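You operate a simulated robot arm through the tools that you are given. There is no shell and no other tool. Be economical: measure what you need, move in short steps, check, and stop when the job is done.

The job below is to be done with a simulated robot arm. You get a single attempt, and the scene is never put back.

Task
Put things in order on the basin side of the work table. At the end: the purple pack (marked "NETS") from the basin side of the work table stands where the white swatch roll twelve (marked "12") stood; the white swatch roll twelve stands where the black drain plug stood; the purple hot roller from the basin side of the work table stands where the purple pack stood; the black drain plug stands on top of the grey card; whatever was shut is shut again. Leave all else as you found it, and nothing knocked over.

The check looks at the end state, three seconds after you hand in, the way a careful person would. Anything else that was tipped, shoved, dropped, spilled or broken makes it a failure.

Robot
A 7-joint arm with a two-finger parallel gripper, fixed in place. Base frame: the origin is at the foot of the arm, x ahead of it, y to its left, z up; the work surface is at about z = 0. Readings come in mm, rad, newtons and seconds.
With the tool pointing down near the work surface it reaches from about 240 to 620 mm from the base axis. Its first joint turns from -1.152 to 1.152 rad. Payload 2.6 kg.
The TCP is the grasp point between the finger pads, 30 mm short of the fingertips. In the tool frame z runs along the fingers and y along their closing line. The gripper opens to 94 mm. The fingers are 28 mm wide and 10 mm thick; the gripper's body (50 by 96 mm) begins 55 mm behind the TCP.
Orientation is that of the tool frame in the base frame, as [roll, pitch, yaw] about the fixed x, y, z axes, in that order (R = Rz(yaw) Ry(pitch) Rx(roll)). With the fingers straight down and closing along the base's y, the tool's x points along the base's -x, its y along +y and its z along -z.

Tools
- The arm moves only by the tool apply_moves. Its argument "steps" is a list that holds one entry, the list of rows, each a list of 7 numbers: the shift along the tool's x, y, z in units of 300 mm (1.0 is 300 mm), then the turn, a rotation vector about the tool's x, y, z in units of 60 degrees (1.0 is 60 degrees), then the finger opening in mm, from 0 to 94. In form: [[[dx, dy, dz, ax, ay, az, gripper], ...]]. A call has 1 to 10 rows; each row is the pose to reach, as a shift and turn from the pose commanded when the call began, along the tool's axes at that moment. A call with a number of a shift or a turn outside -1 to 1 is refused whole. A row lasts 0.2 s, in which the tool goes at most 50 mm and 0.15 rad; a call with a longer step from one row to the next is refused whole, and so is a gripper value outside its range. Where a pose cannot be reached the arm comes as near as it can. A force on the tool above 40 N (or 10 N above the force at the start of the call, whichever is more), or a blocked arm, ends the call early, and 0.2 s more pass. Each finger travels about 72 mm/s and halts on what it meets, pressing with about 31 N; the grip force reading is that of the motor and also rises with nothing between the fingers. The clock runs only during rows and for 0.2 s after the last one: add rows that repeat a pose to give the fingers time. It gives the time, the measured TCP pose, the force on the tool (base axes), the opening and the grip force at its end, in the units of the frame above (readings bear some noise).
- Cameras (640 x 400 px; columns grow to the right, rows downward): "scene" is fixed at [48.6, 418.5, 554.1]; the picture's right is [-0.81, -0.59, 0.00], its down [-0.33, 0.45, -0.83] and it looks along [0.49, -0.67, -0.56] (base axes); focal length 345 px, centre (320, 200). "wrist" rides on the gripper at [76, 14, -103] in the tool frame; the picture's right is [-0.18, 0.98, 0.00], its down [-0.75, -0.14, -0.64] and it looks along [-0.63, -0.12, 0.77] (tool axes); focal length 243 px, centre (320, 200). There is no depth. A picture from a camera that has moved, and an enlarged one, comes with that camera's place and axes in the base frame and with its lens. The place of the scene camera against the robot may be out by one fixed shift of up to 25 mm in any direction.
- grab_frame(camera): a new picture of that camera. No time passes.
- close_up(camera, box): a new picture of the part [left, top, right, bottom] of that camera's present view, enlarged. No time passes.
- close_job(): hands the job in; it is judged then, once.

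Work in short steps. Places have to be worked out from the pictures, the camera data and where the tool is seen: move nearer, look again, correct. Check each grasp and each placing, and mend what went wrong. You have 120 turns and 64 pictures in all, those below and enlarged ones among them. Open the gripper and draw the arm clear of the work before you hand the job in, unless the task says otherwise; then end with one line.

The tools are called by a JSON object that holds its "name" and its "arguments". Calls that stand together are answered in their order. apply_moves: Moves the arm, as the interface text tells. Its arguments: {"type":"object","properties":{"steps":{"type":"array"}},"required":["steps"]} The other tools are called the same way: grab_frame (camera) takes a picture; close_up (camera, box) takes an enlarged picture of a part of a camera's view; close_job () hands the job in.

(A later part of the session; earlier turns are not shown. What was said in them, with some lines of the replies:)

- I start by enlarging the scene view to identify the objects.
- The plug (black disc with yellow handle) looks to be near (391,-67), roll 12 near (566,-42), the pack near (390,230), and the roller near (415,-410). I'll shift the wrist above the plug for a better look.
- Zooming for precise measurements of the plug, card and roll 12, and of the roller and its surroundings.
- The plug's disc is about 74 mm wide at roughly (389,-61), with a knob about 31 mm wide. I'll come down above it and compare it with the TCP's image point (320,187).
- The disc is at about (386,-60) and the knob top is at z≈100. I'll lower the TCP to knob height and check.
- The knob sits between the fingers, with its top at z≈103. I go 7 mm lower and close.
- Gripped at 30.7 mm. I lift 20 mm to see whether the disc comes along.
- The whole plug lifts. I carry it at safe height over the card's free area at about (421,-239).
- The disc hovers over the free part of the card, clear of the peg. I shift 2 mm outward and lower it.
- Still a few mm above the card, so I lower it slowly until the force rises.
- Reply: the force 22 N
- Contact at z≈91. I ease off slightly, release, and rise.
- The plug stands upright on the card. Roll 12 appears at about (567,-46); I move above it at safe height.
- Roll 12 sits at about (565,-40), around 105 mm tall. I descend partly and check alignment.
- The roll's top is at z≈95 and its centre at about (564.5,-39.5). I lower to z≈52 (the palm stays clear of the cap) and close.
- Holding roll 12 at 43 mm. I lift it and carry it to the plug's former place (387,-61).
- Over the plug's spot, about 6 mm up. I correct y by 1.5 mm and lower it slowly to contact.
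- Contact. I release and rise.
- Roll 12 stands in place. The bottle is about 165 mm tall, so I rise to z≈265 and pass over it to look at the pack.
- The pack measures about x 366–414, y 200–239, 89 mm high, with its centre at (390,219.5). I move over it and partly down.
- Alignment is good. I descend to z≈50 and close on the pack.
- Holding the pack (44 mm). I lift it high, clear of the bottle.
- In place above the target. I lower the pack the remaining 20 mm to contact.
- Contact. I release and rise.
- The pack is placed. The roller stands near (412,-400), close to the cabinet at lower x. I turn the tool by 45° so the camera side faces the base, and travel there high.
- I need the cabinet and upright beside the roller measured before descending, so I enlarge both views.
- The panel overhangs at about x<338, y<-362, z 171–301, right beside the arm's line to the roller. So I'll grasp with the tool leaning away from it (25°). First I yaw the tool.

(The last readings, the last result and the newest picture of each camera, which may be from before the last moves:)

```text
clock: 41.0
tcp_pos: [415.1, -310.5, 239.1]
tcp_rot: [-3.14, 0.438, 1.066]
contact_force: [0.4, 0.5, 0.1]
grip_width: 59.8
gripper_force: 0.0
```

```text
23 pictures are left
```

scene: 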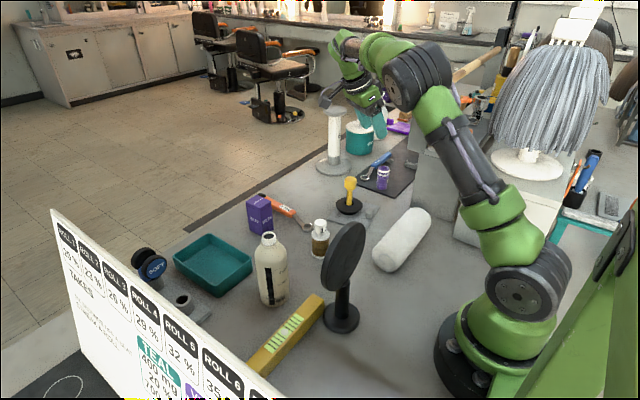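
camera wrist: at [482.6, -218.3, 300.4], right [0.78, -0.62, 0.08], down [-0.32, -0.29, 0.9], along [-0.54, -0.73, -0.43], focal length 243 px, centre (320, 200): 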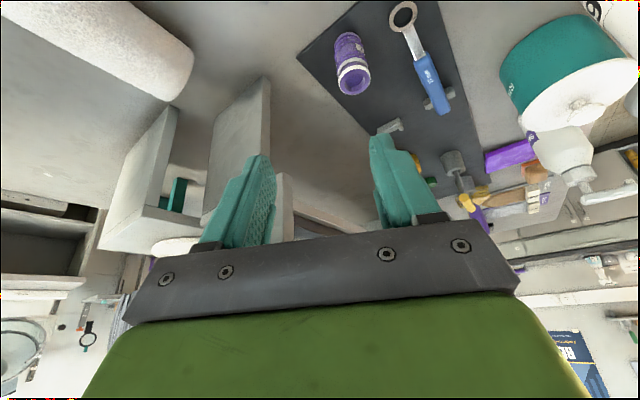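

The lean is reached and the space around the roller looks clear. I move to above the roller (410,-397) at z≈150.

{"name": "apply_moves", "arguments": {"steps": [[[-0.037, 0.0416, 0.126, 0, 0, 0, 60], [-0.074, 0.083, 0.252, 0, 0, 0, 60], [-0.1107, 0.1247, 0.3787, 0, 0, 0, 60], [-0.1107, 0.1247, 0.3787, 0, 0, 0, 60]]]}}

{"name": "grab_frame", "arguments": {"camera": "wrist"}}

{"name": "close_up", "arguments": {"camera": "scene", "box": [320, 60, 480, 220]}}

```text
clock: 42.0
tcp_pos: [413.2, -395.8, 150.0]
tcp_rot: [-3.141, 0.436, 1.068]
contact_force: [-0.1, -1.1, -0.1]
grip_width: 60.3
gripper_force: 0.1
```

```text
22 pictures are left
camera wrist: at [479.7, -304.7, 210.6], right [0.78, -0.62, 0.08], down [-0.32, -0.29, 0.9], along [-0.54, -0.73, -0.43], focal length 243 px, centre (320, 200)
```

wrist: 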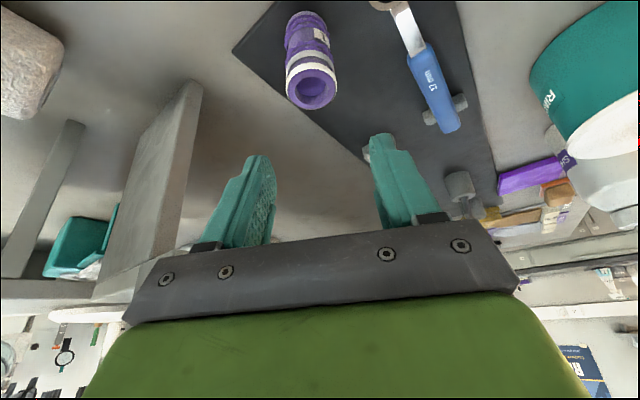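

```text
2.50 times, centred on (400, 140) of scene
camera zoom: at [48.6, 418.5, 554.1], right [-0.81, -0.59, 0.0], down [-0.33, 0.45, -0.83], along [0.49, -0.67, -0.56], focal length 862 px, centre (120, 350)
```

zoom: 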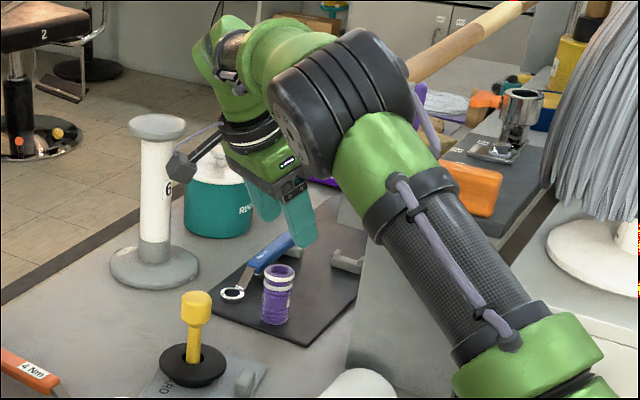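

Roller at about (412,-398.5), and the closing line is centred on it. I descend most of the way and check.

{"name": "apply_moves", "arguments": {"steps": [[[0.04, 0, 0.1, 0, 0, 0, 60], [0.08, 0, 0.19, 0, 0, 0, 60], [0.097, 0, 0.231, 0, 0, 0, 60], [0.097, 0, 0.231, 0, 0, 0, 60]]]}}

{"name": "grab_frame", "arguments": {"camera": "wrist"}}

{"name": "close_up", "arguments": {"camera": "scene", "box": [320, 80, 480, 240]}}

```text
clock: 43.0
tcp_pos: [410.3, -396.9, 74.9]
tcp_rot: [-3.141, 0.436, 1.066]
contact_force: [0.8, 0.4, -0.5]
grip_width: 59.9
gripper_force: 0.1
```

```text
20 pictures are left
camera wrist: at [476.5, -306.4, 136.2], right [0.78, -0.62, 0.08], down [-0.32, -0.29, 0.9], along [-0.54, -0.73, -0.43], focal length 243 px, centre (320, 200)
```

wrist: 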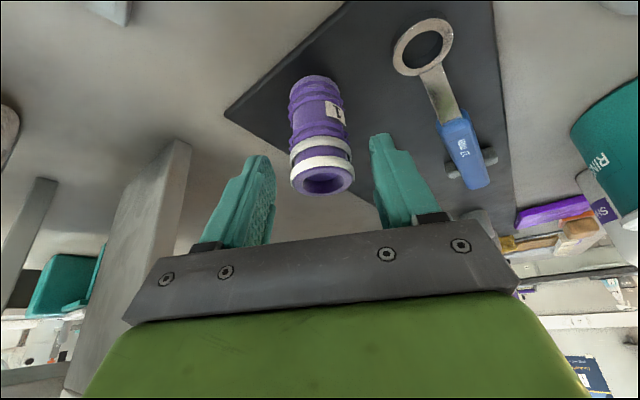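

```text
2.50 times, centred on (400, 160) of scene
camera zoom: at [48.6, 418.5, 554.1], right [-0.81, -0.59, 0.0], down [-0.33, 0.45, -0.83], along [0.49, -0.67, -0.56], focal length 862 px, centre (120, 300)
```

zoom: 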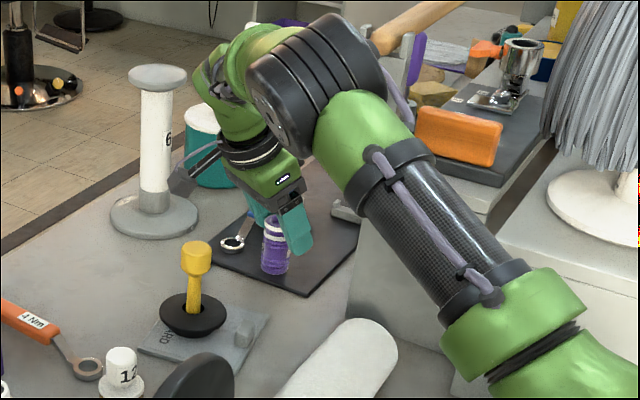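

The roller is centred. I lower the last 28 mm and close.

{"name": "apply_moves", "arguments": {"steps": [[[0.02, 0, 0.045, 0, 0, 0, 60], [0.037, 0, 0.086, 0, 0, 0, 60], [0.037, 0, 0.086, 0, 0, 0, 60], [0.037, 0, 0.086, 0, 0, 0, 40], [0.037, 0, 0.086, 0, 0, 0, 25], [0.037, 0, 0.086, 0, 0, 0, 25], [0.037, 0, 0.086, 0, 0, 0, 25]]]}}

{"name": "grab_frame", "arguments": {"camera": "wrist"}}

```text
clock: 44.6
tcp_pos: [409.7, -398.4, 47.6]
tcp_rot: [3.14, 0.438, 1.069]
contact_force: [-0.9, 0.6, 0.2]
grip_width: 36.0
gripper_force: 30.5
```

```text
18 pictures are left
camera wrist: at [476.2, -307.1, 108.0], right [0.78, -0.62, 0.08], down [-0.32, -0.29, 0.9], along [-0.54, -0.73, -0.43], focal length 243 px, centre (320, 200)
```

wrist: 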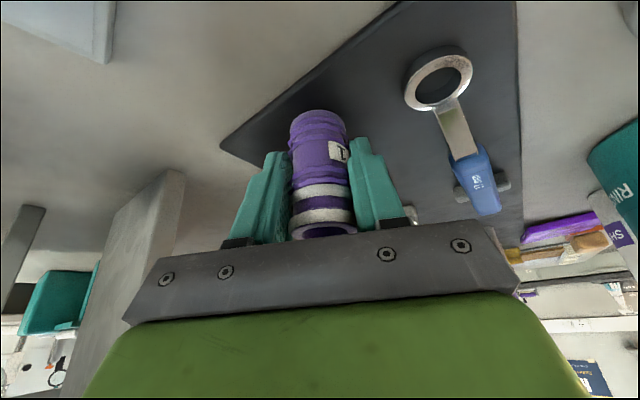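

Holding the roller (36 mm). I lift it straight up.

{"name": "apply_moves", "arguments": {"steps": [[[-0.03, 0, -0.064, 0, 0, 0, 25], [-0.08, 0, -0.171, 0, 0, 0, 25], [-0.13, 0, -0.278, 0, 0, 0, 25], [-0.18, 0, -0.385, 0, 0, 0, 25], [-0.2256, 0, -0.483, 0, 0, 0, 25], [-0.2256, 0, -0.483, 0, 0, 0, 25]]]}}

{"name": "close_up", "arguments": {"camera": "scene", "box": [320, 60, 480, 220]}}

```text
clock: 46.0
tcp_pos: [409.3, -399.7, 207.7]
tcp_rot: [-3.141, 0.436, 1.068]
contact_force: [-0.8, 1.0, -1.4]
grip_width: 36.0
gripper_force: 31.1
```

```text
2.50 times, centred on (400, 140) of scene
camera zoom: at [48.6, 418.5, 554.1], right [-0.81, -0.59, 0.0], down [-0.33, 0.45, -0.83], along [0.49, -0.67, -0.56], focal length 862 px, centre (120, 350)
```

zoom: 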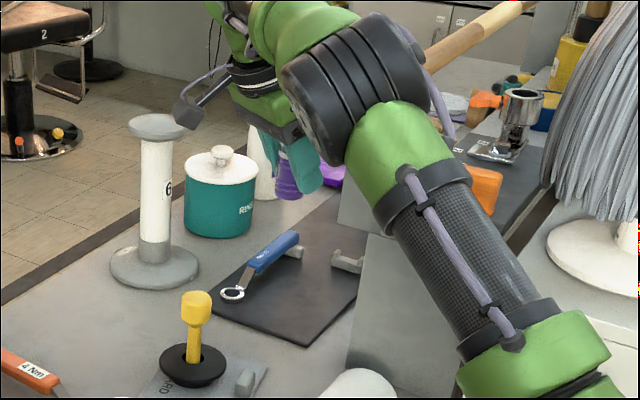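

The roller is up and the mat is undisturbed. I carry it toward +y while turning the lean direction back about the vertical.

{"name": "apply_moves", "arguments": {"steps": [[[0.102, -0.062, -0.0476, -0.0599, 0, -0.1284, 25], [0.204, -0.124, -0.0952, -0.1198, 0, -0.2568, 25], [0.306, -0.186, -0.1428, -0.1797, 0, -0.3852, 25], [0.408, -0.248, -0.1904, -0.2396, 0, -0.5136, 25], [0.51, -0.31, -0.238, -0.2995, 0, -0.642, 25], [0.612, -0.372, -0.2856, -0.3594, 0, -0.7704, 25], [0.714, -0.435, -0.333, -0.4193, 0, -0.8988, 25], [0.714, -0.435, -0.333, -0.4193, 0, -0.8988, 25]]]}}

```text
clock: 47.8
tcp_pos: [407.0, -129.3, 208.8]
tcp_rot: [-3.141, 0.438, 2.109]
contact_force: [-0.2, -0.1, 0.2]
grip_width: 35.8
gripper_force: 30.6
```

I raise to about z=298 and finish the turn before crossing above the bottle.

{"name": "apply_moves", "arguments": {"steps": [[[-0.018, 0, -0.039, -0.0597, 0, -0.1278, 25], [-0.036, 0, -0.078, -0.1194, 0, -0.2556, 25], [-0.054, 0, -0.117, -0.1791, 0, -0.3834, 25], [-0.072, 0, -0.156, -0.2388, 0, -0.5112, 25], [-0.09, 0, -0.195, -0.2985, 0, -0.639, 25], [-0.109, 0, -0.234, -0.3582, 0, -0.7668, 25], [-0.127, 0, -0.272, -0.4175, 0, -0.894, 25], [-0.127, 0, -0.272, -0.4175, 0, -0.894, 25]]]}}

{"name": "grab_frame", "arguments": {"camera": "scene"}}

```text
clock: 49.6
tcp_pos: [408.1, -129.8, 298.3]
tcp_rot: [3.14, 0.438, 3.14]
contact_force: [-0.2, 0.4, -0.5]
grip_width: 35.8
gripper_force: 31.1
```

```text
16 pictures are left
```

scene: 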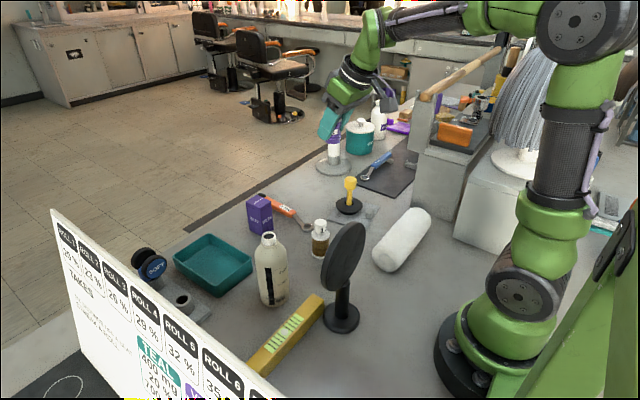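

The turn is complete, with the lean now toward the base. I cross over the bottle to the pack's old place.

{"name": "apply_moves", "arguments": {"steps": [[[0, 0.13, 0, 0, 0, 0, 25], [0, 0.27, 0, 0, 0, 0, 25], [0, 0.41, 0, 0, 0, 0, 25], [0, 0.55, 0, 0, 0, 0, 25], [0, 0.69, 0, 0, 0, 0, 25], [0, 0.83, 0, 0, 0, 0, 25], [0, 0.96, 0, 0, 0, 0, 25], [0, 0.96, 0, 0, 0, 0, 25]]]}}

{"name": "apply_moves", "arguments": {"steps": [[[0.03, 0.12, -0.014, 0, 0, 0, 25], [0.053, 0.204, -0.0247, 0, 0, 0, 25], [0.053, 0.204, -0.0247, 0, 0, 0, 25]]]}}

{"name": "grab_frame", "arguments": {"camera": "scene"}}

{"name": "grab_frame", "arguments": {"camera": "wrist"}}

```text
clock: 51.4
tcp_pos: [407.5, 159.6, 296.4]
tcp_rot: [3.141, 0.437, 3.138]
contact_force: [0.6, 0.9, -1.0]
grip_width: 35.7
gripper_force: 30.8
```

```text
clock: 52.2
tcp_pos: [393.0, 219.9, 295.2]
tcp_rot: [-3.141, 0.436, 3.137]
contact_force: [0.3, 0.2, 0.0]
grip_width: 36.2
gripper_force: 31.3
```

```text
15 pictures are left
```

scene: 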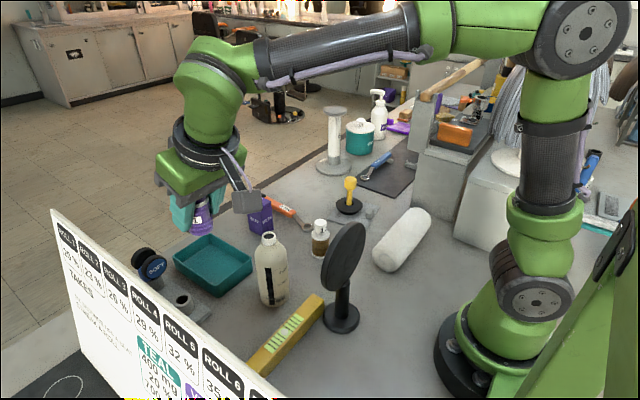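

```text
14 pictures are left
camera wrist: at [280.8, 234.4, 357.2], right [0.17, 0.98, 0.08], down [0.41, -0.14, 0.9], along [0.9, -0.12, -0.43], focal length 243 px, centre (320, 200)
```

wrist: 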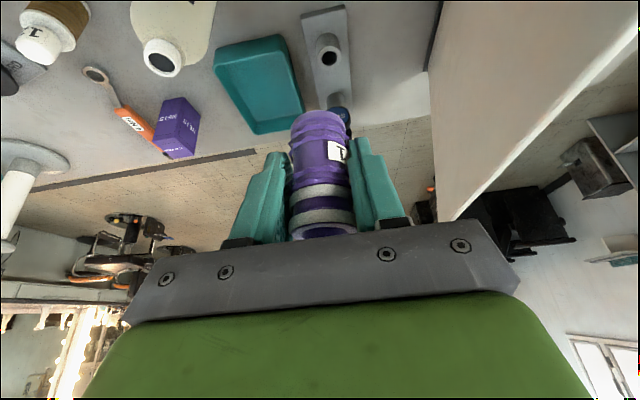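

Above the target. I descend vertically to about z=60.

{"name": "apply_moves", "arguments": {"steps": [[[0.06, -0.003, 0.118, 0, 0, 0, 25], [0.116, -0.003, 0.236, 0, 0, 0, 25], [0.172, -0.003, 0.354, 0, 0, 0, 25], [0.228, -0.003, 0.472, 0, 0, 0, 25], [0.284, -0.003, 0.59, 0, 0, 0, 25], [0.339, -0.003, 0.706, 0, 0, 0, 25], [0.339, -0.003, 0.706, 0, 0, 0, 25]]]}}

{"name": "grab_frame", "arguments": {"camera": "scene"}}

{"name": "grab_frame", "arguments": {"camera": "wrist"}}

```text
clock: 53.8
tcp_pos: [388.2, 221.0, 62.7]
tcp_rot: [3.141, 0.438, 3.14]
contact_force: [0.3, -0.5, 0.0]
grip_width: 35.8
gripper_force: 31.4
```

```text
13 pictures are left
```

scene: 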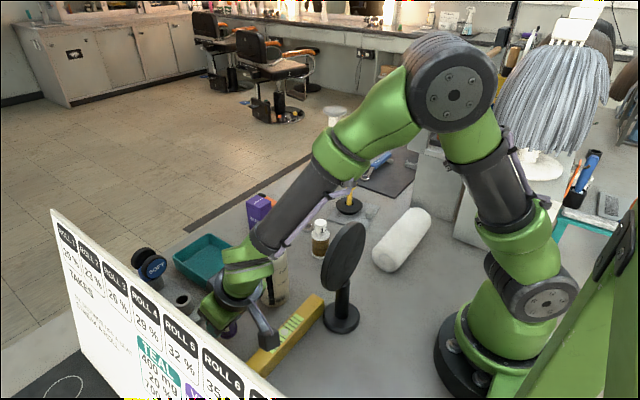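

```text
12 pictures are left
camera wrist: at [276.2, 234.6, 123.6], right [0.17, 0.98, 0.08], down [0.41, -0.14, 0.9], along [0.9, -0.12, -0.43], focal length 243 px, centre (320, 200)
```

wrist: 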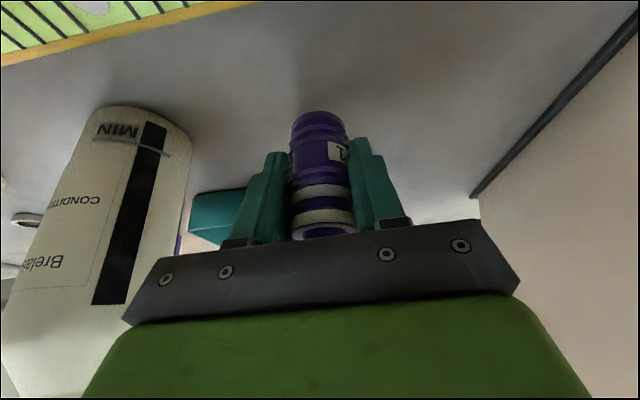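

I lower slowly in 2 mm steps until contact (expected z≈43–47).

{"name": "apply_moves", "arguments": {"steps": [[[0.0096, -0.004, 0.032, 0, 0, 0, 25], [0.0124, -0.004, 0.038, 0, 0, 0, 25], [0.0152, -0.004, 0.044, 0, 0, 0, 25], [0.0166, -0.004, 0.047, 0, 0, 0, 25], [0.0166, -0.004, 0.047, 0, 0, 0, 25]]]}}

```text
clock: 55.0
tcp_pos: [390.0, 219.0, 48.5]
tcp_rot: [3.141, 0.436, 3.14]
contact_force: [-0.1, 0.9, -0.4]
grip_width: 36.0
gripper_force: 30.7
```

{"name": "apply_moves", "arguments": {"steps": [[[0.002, 0, 0.005, 0, 0, 0, 25], [0.0042, 0, 0.009, 0, 0, 0, 25], [0.0056, 0, 0.012, 0, 0, 0, 25], [0.0056, 0, 0.012, 0, 0, 0, 25]]]}}

```text
clock: 56.0
tcp_pos: [391.1, 218.7, 43.6]
tcp_rot: [3.142, 0.436, 3.14]
contact_force: [0.2, 0.2, -1.4]
grip_width: 35.9
gripper_force: 31.3
```

No contact yet, so I continue in 1 mm steps.

{"name": "apply_moves", "arguments": {"steps": [[[0.0014, 0, 0.003, 0, 0, 0, 25], [0.0028, 0, 0.006, 0, 0, 0, 25], [0.0028, 0, 0.006, 0, 0, 0, 25]]]}}

{"name": "close_up", "arguments": {"camera": "wrist", "box": [220, 80, 420, 205]}}

```text
clock: 56.8
tcp_pos: [390.0, 218.0, 41.1]
tcp_rot: [-3.141, 0.438, 3.14]
contact_force: [-0.5, -0.4, 0.4]
grip_width: 35.9
gripper_force: 31.1
```

```text
3.20 times, centred on (320, 142) of wrist
camera zoom: at [278.0, 232.6, 102.5], right [0.17, 0.98, 0.08], down [0.41, -0.14, 0.9], along [0.9, -0.12, -0.43], focal length 776 px, centre (320, 384)
```

zoom: 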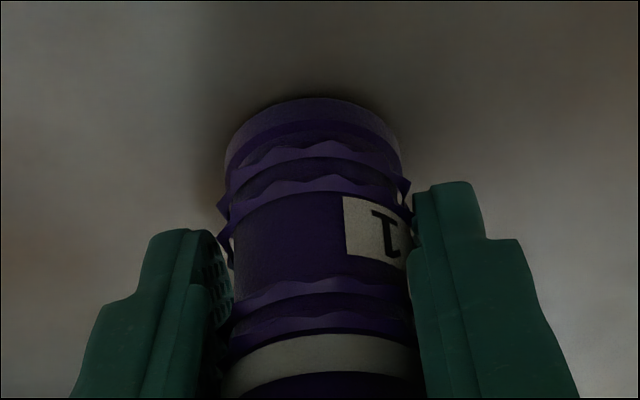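

{"name": "apply_moves", "arguments": {"steps": [[[0.0014, 0, 0.003, 0, 0, 0, 25], [0.0028, 0, 0.006, 0, 0, 0, 25], [0.0028, 0, 0.006, 0, 0, 0, 25]]]}}

```text
clock: 57.6
tcp_pos: [390.5, 217.4, 40.1]
tcp_rot: [3.14, 0.44, 3.139]
contact_force: [-1.0, -0.7, 15.1]
grip_width: 35.8
gripper_force: 30.8
```

Contact. I release and withdraw along the tool axis, then up.

{"name": "apply_moves", "arguments": {"steps": [[[-0.0014, 0, -0.003, 0, 0, 0, 25], [-0.0014, 0, -0.003, 0, 0, 0, 45], [-0.0014, 0, -0.003, 0, 0, 0, 62], [-0.0014, 0, -0.003, 0, 0, 0, 62], [-0.03, 0, -0.06, 0, 0, 0, 62], [-0.08, 0, -0.17, 0, 0, 0, 62], [-0.14, 0, -0.3, 0, 0, 0, 62], [-0.2, 0, -0.43, 0, 0, 0, 62], [-0.26, 0, -0.56, 0, 0, 0, 62], [-0.26, 0, -0.56, 0, 0, 0, 62]]]}}

{"name": "grab_frame", "arguments": {"camera": "wrist"}}

{"name": "close_up", "arguments": {"camera": "scene", "box": [140, 180, 380, 360]}}

```text
clock: 59.8
tcp_pos: [388.7, 219.3, 224.5]
tcp_rot: [3.141, 0.437, 3.14]
contact_force: [0.6, -0.4, -0.2]
grip_width: 61.9
gripper_force: 0.4
```

```text
10 pictures are left
camera wrist: at [276.5, 233.2, 285.6], right [0.17, 0.98, 0.08], down [0.41, -0.14, 0.9], along [0.9, -0.12, -0.43], focal length 243 px, centre (320, 200)
```

wrist: 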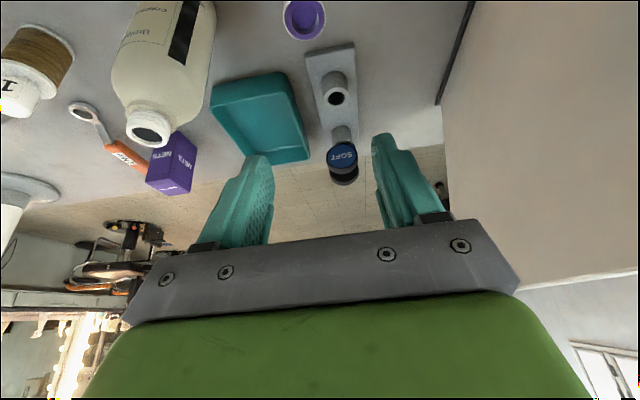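

```text
2.22 times, centred on (260, 270) of scene
camera zoom: at [48.6, 418.5, 554.1], right [-0.81, -0.59, 0.0], down [-0.33, 0.45, -0.83], along [0.49, -0.67, -0.56], focal length 766 px, centre (453, 44)
```

zoom: 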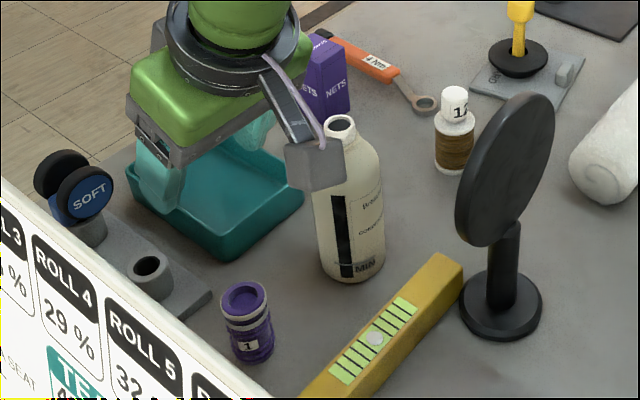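

The roller stands at the pack's old place. I raise the arm and move it clear to about its start pose.

{"name": "apply_moves", "arguments": {"steps": [[[-0.05, 0, -0.1, 0, 0, 0, 62], [-0.1, 0, -0.2, 0, 0, 0, 62], [-0.16, 0, -0.34, 0, 0, 0, 62], [-0.2, 0, -0.43, 0, 0, 0, 62], [-0.2, -0.14, -0.43, 0, 0.13, 0, 62], [-0.2, -0.28, -0.43, 0, 0.27, 0, 62], [-0.2, -0.42, -0.43, 0, 0.41, 0, 62], [-0.2, -0.54, -0.43, 0, 0.417, 0, 80], [-0.2, -0.54, -0.43, 0, 0.417, 0, 94]]]}}

{"name": "grab_frame", "arguments": {"camera": "scene"}}

{"name": "grab_frame", "arguments": {"camera": "wrist"}}

```text
clock: 61.8
tcp_pos: [389.1, 54.8, 367.6]
tcp_rot: [-3.14, -0.001, -3.141]
contact_force: [-0.2, -1.1, -1.0]
grip_width: 94.1
gripper_force: 0.0
```

```text
8 pictures are left
```

scene: 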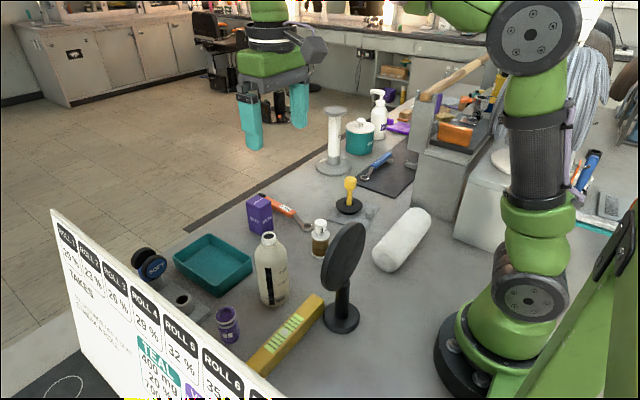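

```text
7 pictures are left
camera wrist: at [313.8, 69.6, 469.9], right [0.19, 0.98, 0.0], down [0.75, -0.14, 0.64], along [0.63, -0.12, -0.77], focal length 243 px, centre (320, 200)
```

wrist: 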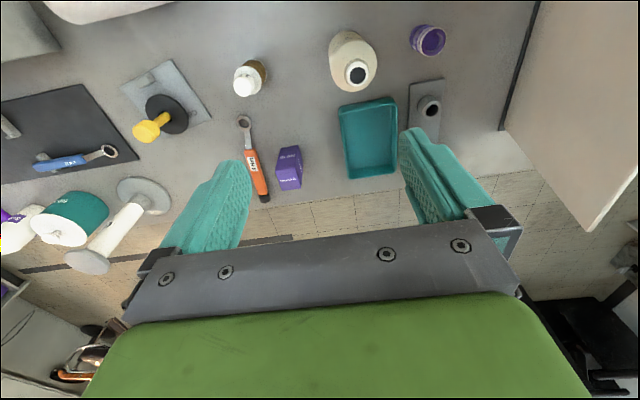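

All four items stand in their places, everything else looks unmoved, and the arm is clear with the gripper open. I hand in.

{"name": "close_job", "arguments": {}}

```text
The job is handed in.
```

The job is handed in: the plug is on the grey card, roll 12 is where the plug stood, the pack is where roll 12 stood, and the hot roller is where the pack stood. Nothing had to be opened, and the last pictures show nothing else moved or knocked over.
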